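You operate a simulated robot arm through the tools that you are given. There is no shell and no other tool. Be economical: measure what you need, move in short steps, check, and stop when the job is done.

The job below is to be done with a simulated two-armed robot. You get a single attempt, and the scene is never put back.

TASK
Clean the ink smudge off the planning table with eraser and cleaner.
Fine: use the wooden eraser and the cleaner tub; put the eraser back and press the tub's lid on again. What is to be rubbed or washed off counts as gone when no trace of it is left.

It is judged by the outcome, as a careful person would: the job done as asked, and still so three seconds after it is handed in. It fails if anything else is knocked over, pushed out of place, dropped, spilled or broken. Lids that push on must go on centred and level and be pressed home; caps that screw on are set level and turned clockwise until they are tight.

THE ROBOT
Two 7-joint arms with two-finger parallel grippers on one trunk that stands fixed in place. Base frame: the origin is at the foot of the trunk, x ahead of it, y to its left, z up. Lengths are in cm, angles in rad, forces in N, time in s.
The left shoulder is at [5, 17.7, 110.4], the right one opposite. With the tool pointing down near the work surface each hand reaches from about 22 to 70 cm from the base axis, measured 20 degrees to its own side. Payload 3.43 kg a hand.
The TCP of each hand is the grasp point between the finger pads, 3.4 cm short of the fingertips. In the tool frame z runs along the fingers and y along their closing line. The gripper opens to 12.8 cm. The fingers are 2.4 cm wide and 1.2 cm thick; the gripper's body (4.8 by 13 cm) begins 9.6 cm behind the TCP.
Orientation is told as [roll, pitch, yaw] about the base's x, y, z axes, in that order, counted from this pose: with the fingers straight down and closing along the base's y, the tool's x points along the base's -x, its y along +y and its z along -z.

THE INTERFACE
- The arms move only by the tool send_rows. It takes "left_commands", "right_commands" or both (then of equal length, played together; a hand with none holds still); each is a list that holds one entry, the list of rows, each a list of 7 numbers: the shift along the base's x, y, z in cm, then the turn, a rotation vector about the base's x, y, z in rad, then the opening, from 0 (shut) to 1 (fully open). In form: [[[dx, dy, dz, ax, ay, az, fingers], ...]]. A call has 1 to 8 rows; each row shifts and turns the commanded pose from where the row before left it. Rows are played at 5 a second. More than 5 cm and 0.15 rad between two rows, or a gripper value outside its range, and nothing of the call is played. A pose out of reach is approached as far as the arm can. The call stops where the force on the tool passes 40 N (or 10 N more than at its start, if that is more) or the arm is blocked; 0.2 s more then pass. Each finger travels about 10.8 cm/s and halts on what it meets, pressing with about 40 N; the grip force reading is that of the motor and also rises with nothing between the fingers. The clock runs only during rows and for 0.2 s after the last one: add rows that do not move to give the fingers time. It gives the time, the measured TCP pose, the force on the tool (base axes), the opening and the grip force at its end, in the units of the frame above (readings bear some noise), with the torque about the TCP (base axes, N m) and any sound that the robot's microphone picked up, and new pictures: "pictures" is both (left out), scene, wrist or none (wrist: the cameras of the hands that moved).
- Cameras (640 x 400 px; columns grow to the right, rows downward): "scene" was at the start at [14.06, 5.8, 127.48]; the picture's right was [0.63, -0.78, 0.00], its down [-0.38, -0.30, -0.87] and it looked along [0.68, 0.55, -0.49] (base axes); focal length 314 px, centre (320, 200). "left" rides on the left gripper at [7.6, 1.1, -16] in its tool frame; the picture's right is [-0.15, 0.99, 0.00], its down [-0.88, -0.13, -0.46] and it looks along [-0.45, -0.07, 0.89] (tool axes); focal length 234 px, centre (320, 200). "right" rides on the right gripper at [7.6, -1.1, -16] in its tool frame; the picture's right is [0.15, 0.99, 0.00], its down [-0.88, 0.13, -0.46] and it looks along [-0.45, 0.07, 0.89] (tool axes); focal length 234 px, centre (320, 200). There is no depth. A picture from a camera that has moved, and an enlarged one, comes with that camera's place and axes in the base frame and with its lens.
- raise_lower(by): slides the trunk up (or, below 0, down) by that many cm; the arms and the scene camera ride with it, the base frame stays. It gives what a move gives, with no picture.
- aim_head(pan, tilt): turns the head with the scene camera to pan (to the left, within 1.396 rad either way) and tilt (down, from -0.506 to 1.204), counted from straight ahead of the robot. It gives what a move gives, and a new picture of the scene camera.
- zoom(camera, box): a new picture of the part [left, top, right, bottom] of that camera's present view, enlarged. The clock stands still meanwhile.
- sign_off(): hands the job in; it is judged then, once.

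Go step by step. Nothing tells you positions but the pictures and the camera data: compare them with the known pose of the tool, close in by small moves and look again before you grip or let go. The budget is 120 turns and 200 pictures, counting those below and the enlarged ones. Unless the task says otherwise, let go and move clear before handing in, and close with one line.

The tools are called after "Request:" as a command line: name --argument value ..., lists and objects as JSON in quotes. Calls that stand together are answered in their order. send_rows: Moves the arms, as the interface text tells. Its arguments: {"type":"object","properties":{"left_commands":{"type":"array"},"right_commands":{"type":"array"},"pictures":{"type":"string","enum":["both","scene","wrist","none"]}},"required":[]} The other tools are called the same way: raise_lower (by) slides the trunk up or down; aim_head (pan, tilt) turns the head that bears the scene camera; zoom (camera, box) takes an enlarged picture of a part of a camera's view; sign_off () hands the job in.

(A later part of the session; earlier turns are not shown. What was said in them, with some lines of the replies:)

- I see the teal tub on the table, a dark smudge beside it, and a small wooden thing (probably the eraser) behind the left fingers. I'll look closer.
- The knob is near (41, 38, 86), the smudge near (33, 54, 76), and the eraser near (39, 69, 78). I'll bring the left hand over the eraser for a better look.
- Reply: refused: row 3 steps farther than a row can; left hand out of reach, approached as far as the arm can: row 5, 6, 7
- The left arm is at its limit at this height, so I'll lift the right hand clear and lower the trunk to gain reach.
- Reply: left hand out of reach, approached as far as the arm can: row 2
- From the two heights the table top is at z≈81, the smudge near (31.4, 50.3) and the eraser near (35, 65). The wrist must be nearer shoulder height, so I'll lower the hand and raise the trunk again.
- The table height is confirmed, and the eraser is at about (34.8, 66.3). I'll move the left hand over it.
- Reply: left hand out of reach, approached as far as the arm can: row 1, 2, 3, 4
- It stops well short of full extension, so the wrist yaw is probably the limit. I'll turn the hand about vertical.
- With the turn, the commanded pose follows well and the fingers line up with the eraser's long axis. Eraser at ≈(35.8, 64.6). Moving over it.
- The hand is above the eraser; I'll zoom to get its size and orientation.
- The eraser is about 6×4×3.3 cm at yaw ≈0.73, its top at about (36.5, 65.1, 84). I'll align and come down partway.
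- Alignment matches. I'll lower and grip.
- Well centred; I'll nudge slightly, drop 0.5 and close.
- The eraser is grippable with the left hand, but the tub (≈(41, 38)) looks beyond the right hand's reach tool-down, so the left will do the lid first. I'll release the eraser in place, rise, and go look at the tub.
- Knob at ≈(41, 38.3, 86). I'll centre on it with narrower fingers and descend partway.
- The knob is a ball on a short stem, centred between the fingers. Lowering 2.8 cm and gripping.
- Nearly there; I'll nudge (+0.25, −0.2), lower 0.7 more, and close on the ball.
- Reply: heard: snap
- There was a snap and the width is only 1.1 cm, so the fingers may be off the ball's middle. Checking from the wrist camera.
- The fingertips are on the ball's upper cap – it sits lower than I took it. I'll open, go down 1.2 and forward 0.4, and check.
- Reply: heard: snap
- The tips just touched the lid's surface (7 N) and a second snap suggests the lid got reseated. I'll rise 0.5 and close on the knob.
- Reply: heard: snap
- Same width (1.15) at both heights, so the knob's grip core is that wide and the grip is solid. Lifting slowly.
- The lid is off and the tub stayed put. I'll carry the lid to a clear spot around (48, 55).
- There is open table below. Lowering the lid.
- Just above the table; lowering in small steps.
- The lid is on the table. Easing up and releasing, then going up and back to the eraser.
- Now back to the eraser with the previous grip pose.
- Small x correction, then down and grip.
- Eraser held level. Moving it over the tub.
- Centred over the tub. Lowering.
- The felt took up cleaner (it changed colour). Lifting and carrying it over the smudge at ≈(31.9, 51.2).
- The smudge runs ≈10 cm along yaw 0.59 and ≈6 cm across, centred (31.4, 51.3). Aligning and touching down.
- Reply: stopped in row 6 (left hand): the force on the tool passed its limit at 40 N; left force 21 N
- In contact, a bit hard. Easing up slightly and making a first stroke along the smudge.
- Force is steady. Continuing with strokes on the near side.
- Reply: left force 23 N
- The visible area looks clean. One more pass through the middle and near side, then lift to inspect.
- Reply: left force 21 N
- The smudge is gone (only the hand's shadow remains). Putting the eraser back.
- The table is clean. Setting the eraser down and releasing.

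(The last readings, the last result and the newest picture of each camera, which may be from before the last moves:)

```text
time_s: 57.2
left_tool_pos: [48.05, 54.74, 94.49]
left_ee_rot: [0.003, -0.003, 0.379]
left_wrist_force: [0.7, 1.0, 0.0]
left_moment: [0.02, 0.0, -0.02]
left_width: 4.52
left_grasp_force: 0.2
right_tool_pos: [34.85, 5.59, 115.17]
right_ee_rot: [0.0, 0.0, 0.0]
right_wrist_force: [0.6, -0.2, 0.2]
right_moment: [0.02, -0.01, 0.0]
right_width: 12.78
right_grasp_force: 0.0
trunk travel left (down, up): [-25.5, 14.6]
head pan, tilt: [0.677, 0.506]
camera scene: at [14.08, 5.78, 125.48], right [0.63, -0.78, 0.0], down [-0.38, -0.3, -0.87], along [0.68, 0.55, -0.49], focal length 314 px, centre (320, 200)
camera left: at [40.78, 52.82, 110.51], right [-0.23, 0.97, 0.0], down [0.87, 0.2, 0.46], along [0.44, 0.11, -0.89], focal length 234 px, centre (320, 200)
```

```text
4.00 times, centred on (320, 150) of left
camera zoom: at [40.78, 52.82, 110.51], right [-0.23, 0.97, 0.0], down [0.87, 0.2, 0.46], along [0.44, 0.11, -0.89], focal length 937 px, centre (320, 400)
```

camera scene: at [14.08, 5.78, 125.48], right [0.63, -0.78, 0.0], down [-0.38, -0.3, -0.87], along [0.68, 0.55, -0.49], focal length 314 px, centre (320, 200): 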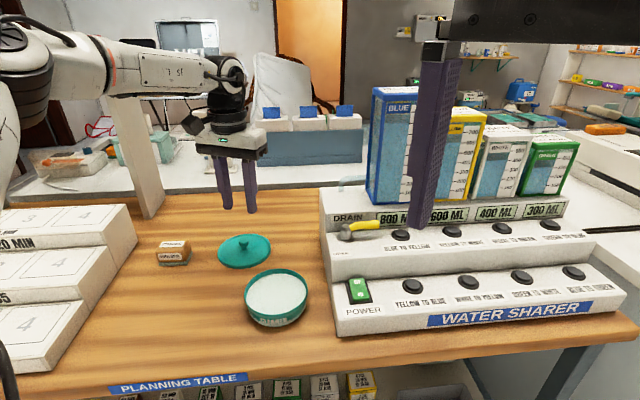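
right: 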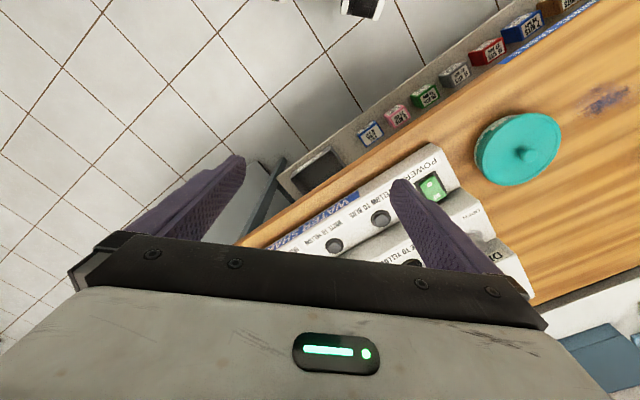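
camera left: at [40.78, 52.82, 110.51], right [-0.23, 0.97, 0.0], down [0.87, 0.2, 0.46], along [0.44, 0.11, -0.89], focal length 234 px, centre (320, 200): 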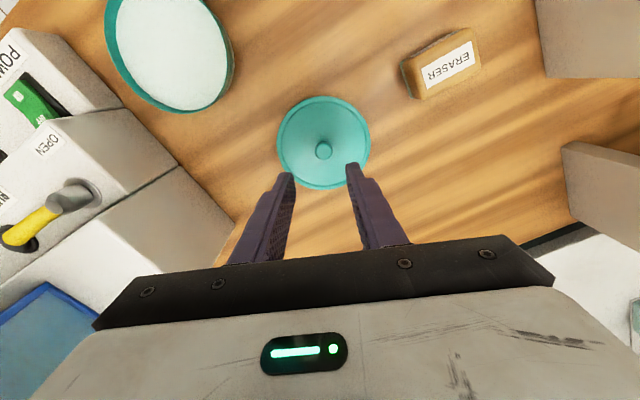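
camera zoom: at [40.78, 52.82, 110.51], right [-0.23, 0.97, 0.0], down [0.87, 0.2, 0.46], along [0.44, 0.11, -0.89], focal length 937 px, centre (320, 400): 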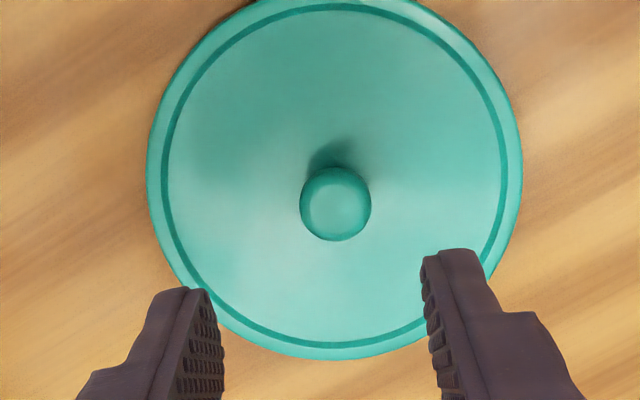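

The eraser is back in its place. Lid knob at ≈(47.95, 55.1); descending onto it.

Request:
send_rows --left_commands '[[[-0.1, 0.15, -3, 0, 0, 0, 0.35], [0, 0.15, -3, 0, 0, 0, 0.35], [0, 0, -2, 0, 0, 0, 0.35], [0, 0, -1.2, 0, 0, 0, 0.35], [0, 0, 0, 0, 0, 0, 0.35]]]' --pictures "none"

Request:
zoom --camera "left" --box '[240, 130, 400, 230]'

Request:
zoom --camera "scene" --box '[180, 200, 308, 280]'

```text
time_s: 58.4
left_tool_pos: [48.16, 55.06, 85.16]
left_ee_rot: [0.002, -0.002, 0.38]
left_wrist_force: [-0.1, 0.6, -0.5]
left_moment: [-0.03, 0.01, 0.0]
left_width: 4.48
left_grasp_force: 0.0
right_tool_pos: [34.86, 5.68, 115.27]
right_ee_rot: [-0.001, -0.001, 0.0]
right_wrist_force: [0.0, -0.9, 0.2]
right_moment: [-0.01, 0.01, 0.02]
right_width: 12.81
right_grasp_force: 0.1
trunk travel left (down, up): [-25.5, 14.6]
head pan, tilt: [0.677, 0.506]
```

```text
4.00 times, centred on (320, 180) of left
camera zoom: at [40.73, 53.09, 101.11], right [-0.23, 0.97, 0.0], down [0.86, 0.2, 0.46], along [0.45, 0.11, -0.89], focal length 937 px, centre (320, 280)
```

zoom: 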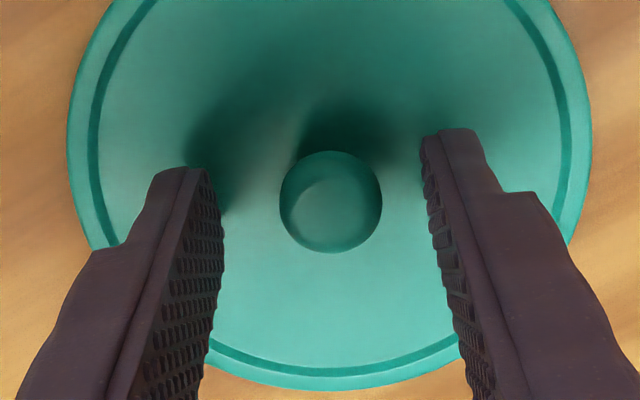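

```text
5.00 times, centred on (244, 240) of scene
camera zoom: at [14.05, 5.8, 125.48], right [0.63, -0.78, 0.0], down [-0.38, -0.3, -0.87], along [0.68, 0.55, -0.49], focal length 1570 px, centre (700, 0)
```

zoom: 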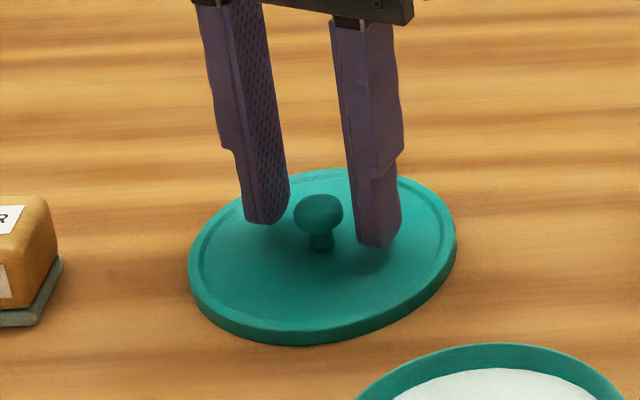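

Request:
send_rows --left_commands '[[[-0.1, 0.18, -0.35, 0, 0, 0, 0.35], [0, 0, 0, 0, 0, 0, 0.2], [0, 0, 0, 0, 0, 0, 0.05], [0, 0, 0, 0, 0, 0, 0.05], [0, 0, 0, 0, 0, 0, 0.05]]]' --pictures "none"

Request:
send_rows --left_commands '[[[0, 0, 1, 0, 0, 0, 0.05], [0, 0, 3, 0, 0, 0, 0.05], [0, 0, 3, 0, 0, 0, 0.05], [0, 0, 1.5, 0, 0, 0, 0.05], [0, 0, 0, 0, 0, 0, 0.05]]]' --pictures "wrist"

Request:
zoom --camera "scene" --box '[180, 160, 308, 240]'

```text
time_s: 59.6
left_tool_pos: [47.97, 55.17, 84.74]
left_ee_rot: [0.002, -0.003, 0.381]
left_wrist_force: [0.4, 0.2, -0.1]
left_moment: [-0.02, -0.02, 0.02]
left_width: 1.15
left_grasp_force: 40.1
right_tool_pos: [34.79, 5.67, 115.35]
right_ee_rot: [0.0, 0.001, -0.002]
right_wrist_force: [-0.2, 0.3, 0.1]
right_moment: [-0.01, 0.02, -0.02]
right_width: 12.78
right_grasp_force: 0.0
trunk travel left (down, up): [-25.5, 14.6]
head pan, tilt: [0.677, 0.506]
```

```text
time_s: 60.8
left_tool_pos: [47.81, 55.34, 93.41]
left_ee_rot: [0.003, -0.004, 0.382]
left_wrist_force: [-0.1, -1.1, 0.2]
left_moment: [-0.01, 0.01, -0.01]
left_width: 1.13
left_grasp_force: 40.0
right_tool_pos: [34.84, 5.52, 115.36]
right_ee_rot: [0.001, 0.001, 0.001]
right_wrist_force: [0.0, -0.2, -0.6]
right_moment: [-0.01, 0.03, 0.01]
right_width: 12.81
right_grasp_force: 0.0
trunk travel left (down, up): [-25.5, 14.6]
head pan, tilt: [0.677, 0.506]
camera left: at [40.43, 53.4, 109.46], right [-0.23, 0.97, 0.0], down [0.87, 0.2, 0.46], along [0.45, 0.11, -0.89], focal length 234 px, centre (320, 200)
```

left: 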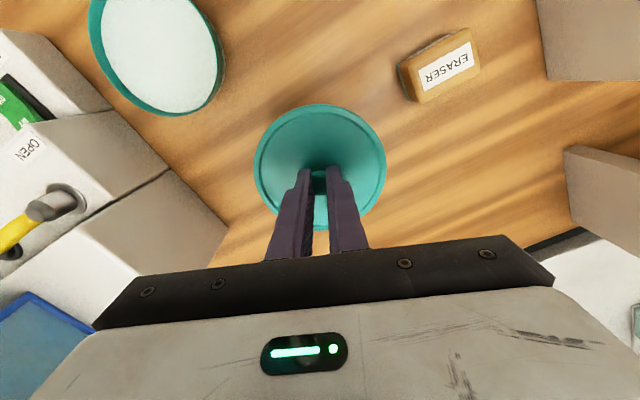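

```text
5.00 times, centred on (244, 200) of scene
camera zoom: at [14.06, 5.81, 125.48], right [0.63, -0.78, 0.0], down [-0.38, -0.3, -0.87], along [0.68, 0.55, -0.49], focal length 1570 px, centre (700, 200)
```

zoom: 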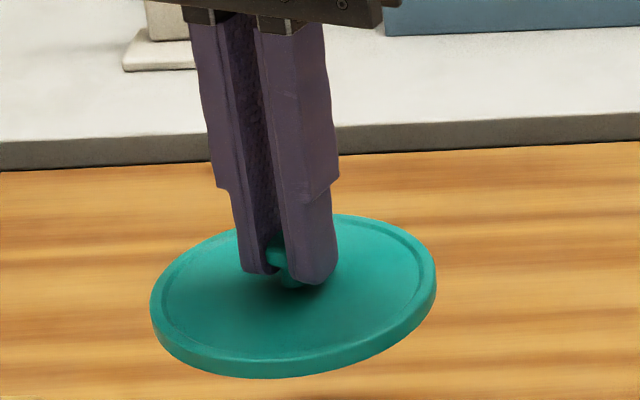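

Lid held level. Carrying it over the tub.

Request:
send_rows --left_commands '[[[-1.23, -3.43, 0, 0, 0, -0.05, 0.05], [-1.23, -3.43, 0, 0, 0, -0.05, 0.05], [-1.23, -3.43, 0, 0, 0, -0.05, 0.05], [-1.23, -3.43, 0, 0, 0, -0.05, 0.05], [-1.23, -3.43, 0, 0, 0, -0.05, 0.05], [0, 0, -2, 0, 0, 0, 0.05], [0, 0, 0, 0, 0, 0, 0.05]]]' --pictures "wrist"

Request:
zoom --camera "scene" --box '[196, 240, 356, 340]'

Request:
zoom --camera "left" --box '[220, 80, 420, 205]'

```text
time_s: 62.4
left_tool_pos: [41.62, 37.95, 91.34]
left_ee_rot: [0.004, -0.004, 0.131]
left_wrist_force: [0.1, -0.2, 0.2]
left_moment: [-0.01, 0.0, 0.01]
left_width: 1.15
left_grasp_force: 39.8
right_tool_pos: [34.84, 5.59, 115.15]
right_ee_rot: [0.0, 0.0, -0.001]
right_wrist_force: [0.3, -0.2, -0.1]
right_moment: [0.02, 0.04, 0.01]
right_width: 12.79
right_grasp_force: 0.0
trunk travel left (down, up): [-25.5, 14.6]
head pan, tilt: [0.677, 0.506]
camera left: at [34.05, 37.94, 107.33], right [0.02, 1.0, 0.0], down [0.89, -0.02, 0.46], along [0.46, 0.0, -0.89], focal length 234 px, centre (320, 200)
```

left: 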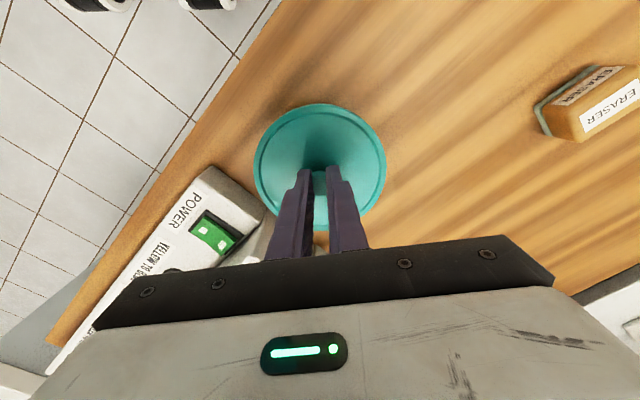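

```text
4.00 times, centred on (276, 290) of scene
camera zoom: at [14.05, 5.8, 125.49], right [0.63, -0.78, 0.0], down [-0.38, -0.3, -0.87], along [0.68, 0.55, -0.49], focal length 1256 px, centre (496, -160)
```

zoom: 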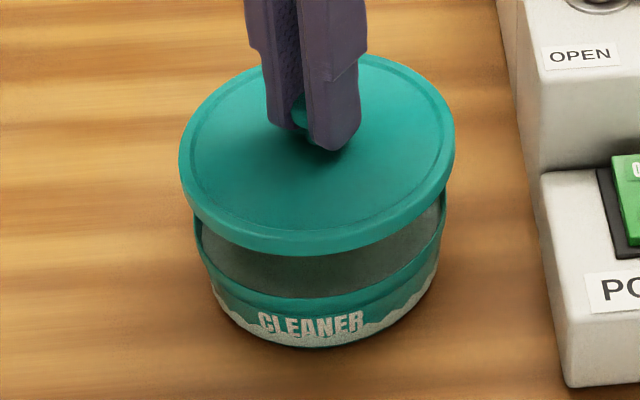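

```text
3.20 times, centred on (320, 142) of left
camera zoom: at [34.05, 37.94, 107.33], right [0.02, 1.0, 0.0], down [0.89, -0.02, 0.46], along [0.46, 0.0, -0.89], focal length 749 px, centre (320, 384)
```

zoom: 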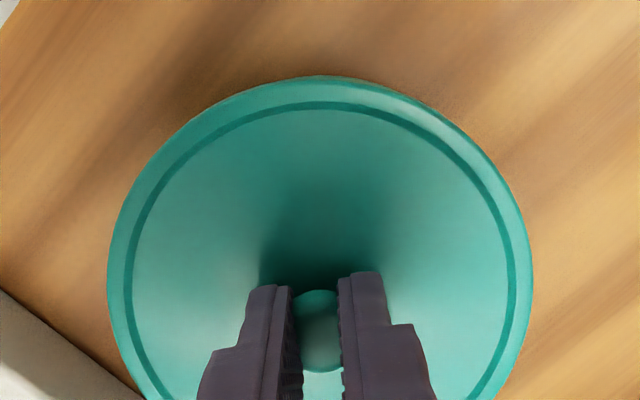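

The tub hasn't moved and the knob sits the same in the fingers as at removal, so I target the removal pose (41.65, 38.2). Lowering to just above the rim.

Request:
send_rows --left_commands '[[[0.05, 0.2, -1, 0, 0, 0, 0.05], [0, 0, -0.7, 0, 0, 0, 0.05], [0, 0, 0, 0, 0, 0, 0.05]]]' --pictures "none"

Request:
zoom --camera "scene" --box '[204, 250, 348, 340]'

```text
time_s: 63.2
left_tool_pos: [41.76, 38.31, 89.6]
left_ee_rot: [0.005, -0.003, 0.13]
left_wrist_force: [0.3, 0.3, -0.5]
left_moment: [0.01, -0.01, 0.0]
left_width: 1.13
left_grasp_force: 40.3
right_tool_pos: [34.88, 5.68, 115.35]
right_ee_rot: [0.001, 0.0, 0.0]
right_wrist_force: [0.6, 0.0, -1.0]
right_moment: [0.0, -0.03, 0.0]
right_width: 12.79
right_grasp_force: 0.1
trunk travel left (down, up): [-25.5, 14.6]
head pan, tilt: [0.677, 0.506]
```

```text
4.44 times, centred on (276, 295) of scene
camera zoom: at [14.06, 5.8, 125.48], right [0.63, -0.78, 0.0], down [-0.38, -0.3, -0.87], along [0.68, 0.55, -0.49], focal length 1395 px, centre (516, -222)
```

zoom: 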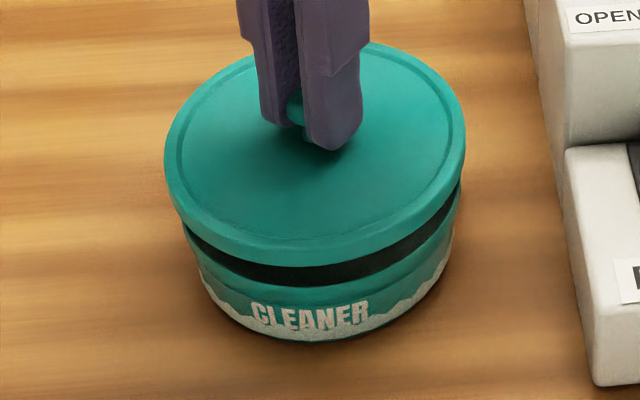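

Matches the picture at removal. Lowering onto the rim.

Request:
send_rows --left_commands '[[[0, 0, -0.6, 0, 0, 0, 0.05], [0, 0, -0.5, 0, 0, 0, 0.05], [0, 0, -0.4, 0, 0, 0, 0.05], [0, 0, -0.3, 0, 0, 0, 0.05], [0, 0, 0, 0, 0, 0, 0.05]]]' --pictures "none"

Request:
zoom --camera "scene" --box '[204, 250, 348, 340]'

```text
time_s: 64.4
left_tool_pos: [41.84, 38.36, 88.01]
left_ee_rot: [0.005, -0.007, 0.129]
left_wrist_force: [-3.9, 2.7, 18.4]
left_moment: [0.16, 0.37, -0.07]
left_width: 1.36
left_grasp_force: 40.2
right_tool_pos: [34.69, 5.5, 115.38]
right_ee_rot: [0.002, -0.002, 0.001]
right_wrist_force: [-0.2, 0.5, -0.2]
right_moment: [-0.01, 0.01, -0.01]
right_width: 12.78
right_grasp_force: 0.0
trunk travel left (down, up): [-25.5, 14.6]
head pan, tilt: [0.677, 0.506]
```

```text
4.44 times, centred on (276, 295) of scene
camera zoom: at [13.9, 5.72, 125.52], right [0.63, -0.78, 0.0], down [-0.38, -0.3, -0.88], along [0.68, 0.55, -0.48], focal length 1395 px, centre (516, -222)
```

zoom: 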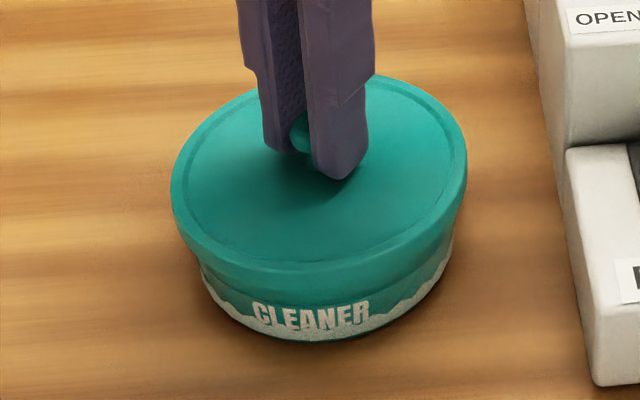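

The lid sits on the rim, no snap yet. Pressing down further.

Request:
send_rows --left_commands '[[[0, 0, -0.2, 0, 0, 0, 0.05], [0, 0, -0.2, 0, 0, 0, 0.05], [0, 0, 0, 0, 0, 0, 0.05]]]' --pictures "none"

Request:
zoom --camera "scene" --box '[204, 250, 348, 340]'

```text
time_s: 65.0
left_tool_pos: [41.81, 38.34, 87.92]
left_ee_rot: [0.005, -0.013, 0.129]
left_wrist_force: [-9.0, -0.3, 17.9]
left_moment: [-0.01, 0.41, -0.04]
left_width: 1.37
left_grasp_force: 39.7
right_tool_pos: [34.57, 5.54, 115.25]
right_ee_rot: [0.001, -0.001, 0.001]
right_wrist_force: [0.2, 0.2, 0.7]
right_moment: [0.01, -0.01, 0.01]
right_width: 12.8
right_grasp_force: 0.1
trunk travel left (down, up): [-25.5, 14.6]
head pan, tilt: [0.677, 0.506]
stopped in row 3 (left hand): the force on the tool passed its limit at 42 N (the readings are from after the stop); the commanded pose is now the measured one
```

```text
4.44 times, centred on (276, 295) of scene
camera zoom: at [13.85, 5.7, 125.5], right [0.63, -0.78, 0.0], down [-0.38, -0.3, -0.88], along [0.68, 0.55, -0.48], focal length 1395 px, centre (516, -222)
```

zoom: 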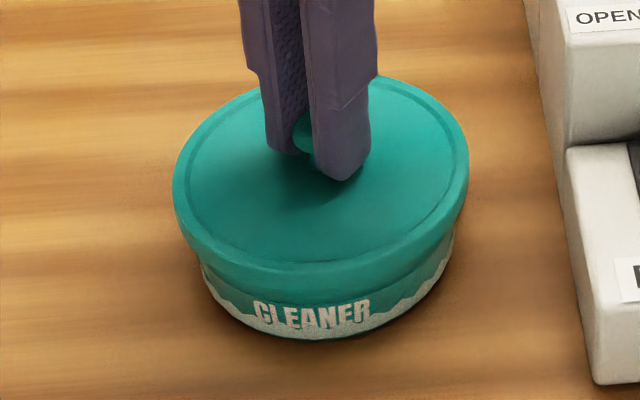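

There is a sideways force, so the lid is slightly off toward +x. Easing up, shifting back 0.15, and pressing again.

Request:
send_rows --left_commands '[[[0, 0, 0.5, 0, 0.007, 0, 0.05], [-0.17, -0.12, 0, -0.005, 0, 0, 0.05], [0, 0, 0, 0, 0, 0, 0.05], [0, 0, -0.3, 0, 0, 0, 0.05], [0, 0, -0.2, 0, 0, 0, 0.05], [0, 0, -0.2, 0, 0, 0, 0.05], [0, 0, -0.1, 0, 0, 0, 0.05]]]' --pictures "none"

Request:
zoom --camera "scene" --box '[204, 250, 348, 340]'

```text
time_s: 66.6
left_tool_pos: [41.86, 38.26, 87.66]
left_ee_rot: [0.003, -0.009, 0.13]
left_wrist_force: [-4.3, 4.8, 23.6]
left_moment: [0.15, 0.03, 0.04]
left_width: 0.91
left_grasp_force: 39.9
right_tool_pos: [34.48, 5.36, 115.45]
right_ee_rot: [0.002, -0.002, 0.0]
right_wrist_force: [-0.1, 0.0, -0.1]
right_moment: [0.01, 0.03, 0.04]
right_width: 12.83
right_grasp_force: 0.0
trunk travel left (down, up): [-25.5, 14.6]
head pan, tilt: [0.677, 0.506]
heard: snap
```

```text
4.44 times, centred on (276, 295) of scene
camera zoom: at [13.85, 5.69, 125.55], right [0.63, -0.78, 0.0], down [-0.38, -0.3, -0.88], along [0.68, 0.55, -0.48], focal length 1395 px, centre (516, -222)
```

zoom: 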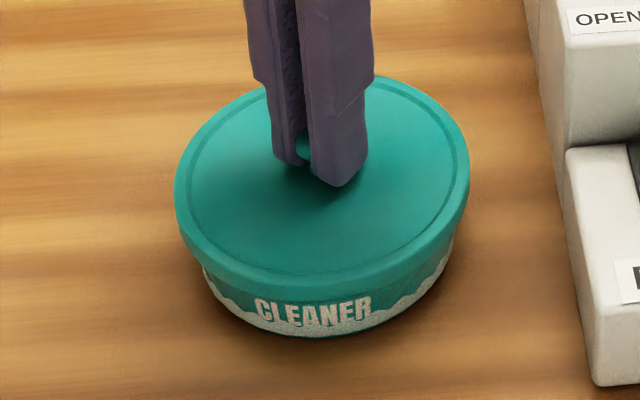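

A snap: the lid went home. Opening the fingers in place, then checking.

Request:
send_rows --left_commands '[[[0, 0, 0, 0, 0, 0, 0.15], [0, 0, 0, 0, 0, 0, 0.3], [0, 0, 0, 0, 0, 0, 0.3]]]' --pictures "none"

Request:
zoom --camera "scene" --box '[204, 250, 348, 340]'

```text
time_s: 67.4
left_tool_pos: [41.82, 38.27, 87.38]
left_ee_rot: [0.001, -0.006, 0.129]
left_wrist_force: [-0.3, -0.6, 9.5]
left_moment: [0.02, 0.02, -0.01]
left_width: 3.47
left_grasp_force: 0.0
right_tool_pos: [34.76, 5.5, 115.18]
right_ee_rot: [0.0, -0.002, 0.002]
right_wrist_force: [-0.5, -0.6, -0.4]
right_moment: [-0.04, -0.02, 0.0]
right_width: 12.8
right_grasp_force: 0.0
trunk travel left (down, up): [-25.5, 14.6]
head pan, tilt: [0.677, 0.506]
```

```text
4.44 times, centred on (276, 295) of scene
camera zoom: at [13.99, 5.74, 125.49], right [0.63, -0.78, 0.0], down [-0.38, -0.3, -0.87], along [0.68, 0.55, -0.48], focal length 1395 px, centre (516, -222)
```

zoom: 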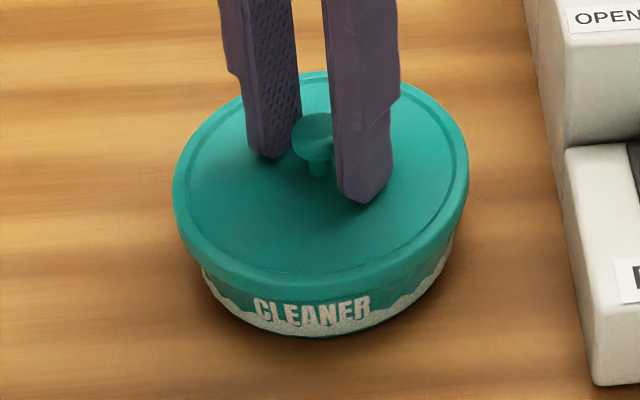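

Seated and level. One firm extra press with the open fingertips, then up and away.

Request:
send_rows --left_commands '[[[0, 0, -0.25, 0, 0, 0, 0.3], [0, 0, -0.1, 0, 0, 0, 0.3]]]' --pictures "none"

Request:
send_rows --left_commands '[[[0, 0, 0.8, 0, 0, 0, 0.3], [0, 0, 2, 0, 0, 0, 0.3], [0, 0, 4, 0, 0, 0, 0.3], [0, 0, 4, 0, 0, 0, 0.3], [-3, 0, 3, 0, 0, 0, 0.3], [-4, 0, 2, 0, 0, 0, 0.3], [-4, 0, 2, 0, 0, 0, 0.3]]]' --pictures "both"

Request:
zoom --camera "scene" --box '[204, 250, 348, 340]'

Request:
zoom --camera "scene" --box '[100, 220, 260, 320]'

```text
time_s: 68.0
left_tool_pos: [41.9, 38.33, 87.33]
left_ee_rot: [0.003, -0.012, 0.13]
left_wrist_force: [0.1, -0.4, 30.1]
left_moment: [-0.08, 0.16, 0.05]
left_width: 3.48
left_grasp_force: 0.0
right_tool_pos: [34.65, 5.39, 115.4]
right_ee_rot: [0.003, -0.001, 0.0]
right_wrist_force: [0.0, -0.6, -0.1]
right_moment: [-0.02, 0.0, 0.0]
right_width: 12.81
right_grasp_force: 0.2
trunk travel left (down, up): [-25.5, 14.6]
head pan, tilt: [0.677, 0.506]
```

```text
time_s: 69.6
left_tool_pos: [30.85, 38.19, 104.64]
left_ee_rot: [0.002, -0.005, 0.132]
left_wrist_force: [-0.3, 0.7, 0.2]
left_moment: [-0.03, 0.03, -0.02]
left_width: 3.84
left_grasp_force: 0.1
right_tool_pos: [34.78, 5.57, 115.32]
right_ee_rot: [0.0, 0.0, 0.0]
right_wrist_force: [0.8, 0.2, -0.5]
right_moment: [-0.01, -0.01, -0.04]
right_width: 12.81
right_grasp_force: 0.1
trunk travel left (down, up): [-25.5, 14.6]
head pan, tilt: [0.677, 0.506]
camera scene: at [14.03, 5.81, 125.49], right [0.63, -0.78, 0.0], down [-0.38, -0.3, -0.87], along [0.68, 0.55, -0.49], focal length 314 px, centre (320, 200)
camera left: at [23.15, 38.32, 120.61], right [0.02, 1.0, 0.0], down [0.89, -0.02, 0.46], along [0.46, -0.01, -0.89], focal length 234 px, centre (320, 200)
```

scene: 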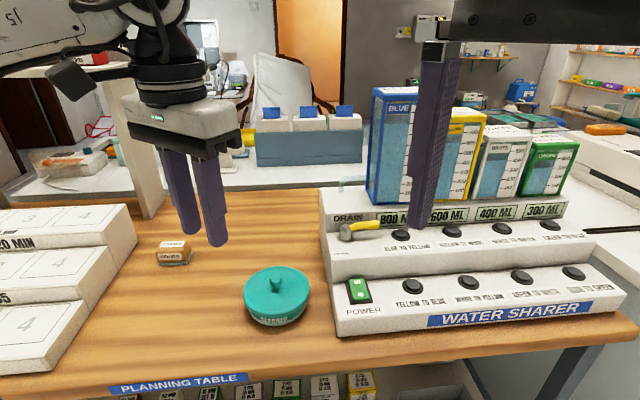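
left: 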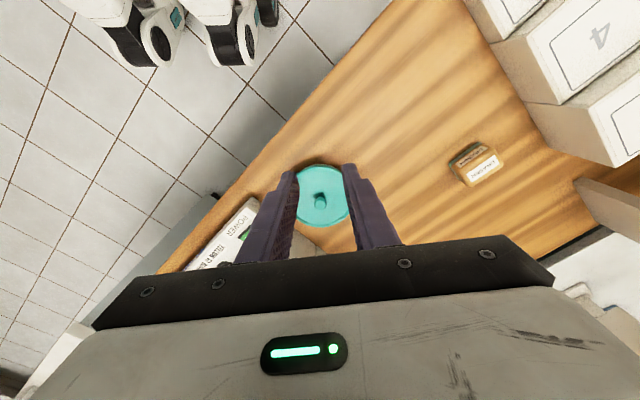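

```text
4.44 times, centred on (276, 295) of scene
camera zoom: at [14.03, 5.81, 125.49], right [0.63, -0.78, 0.0], down [-0.38, -0.3, -0.87], along [0.68, 0.55, -0.49], focal length 1395 px, centre (516, -222)
```

zoom: 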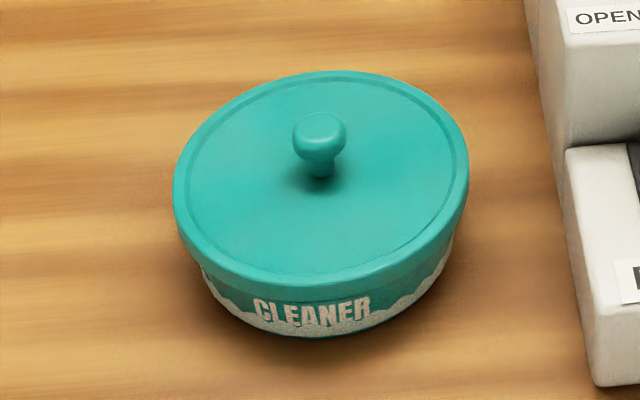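

```text
4.00 times, centred on (180, 270) of scene
camera zoom: at [14.03, 5.81, 125.49], right [0.63, -0.78, 0.0], down [-0.38, -0.3, -0.87], along [0.68, 0.55, -0.49], focal length 1256 px, centre (880, -80)
```

zoom: 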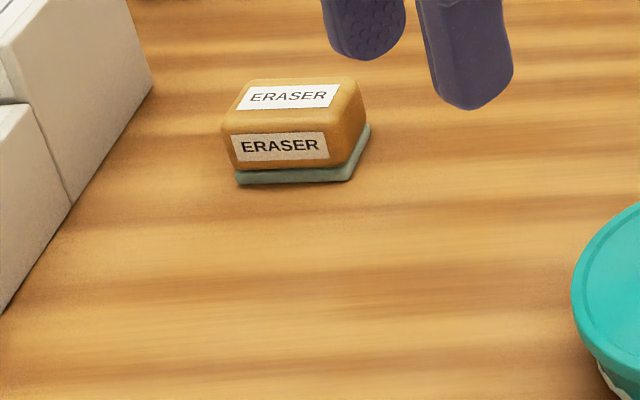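

The smudge is gone, the eraser is back in its place, and the lid is centred, level and snapped on. Both hands are clear, so I'm handing in.

Request:
sign_off

```text
The job is handed in.
```

The ink smudge is gone from the planning table; the eraser is back within a few millimetres of where it lay, and the cleaner tub's lid snapped on, centred and level.
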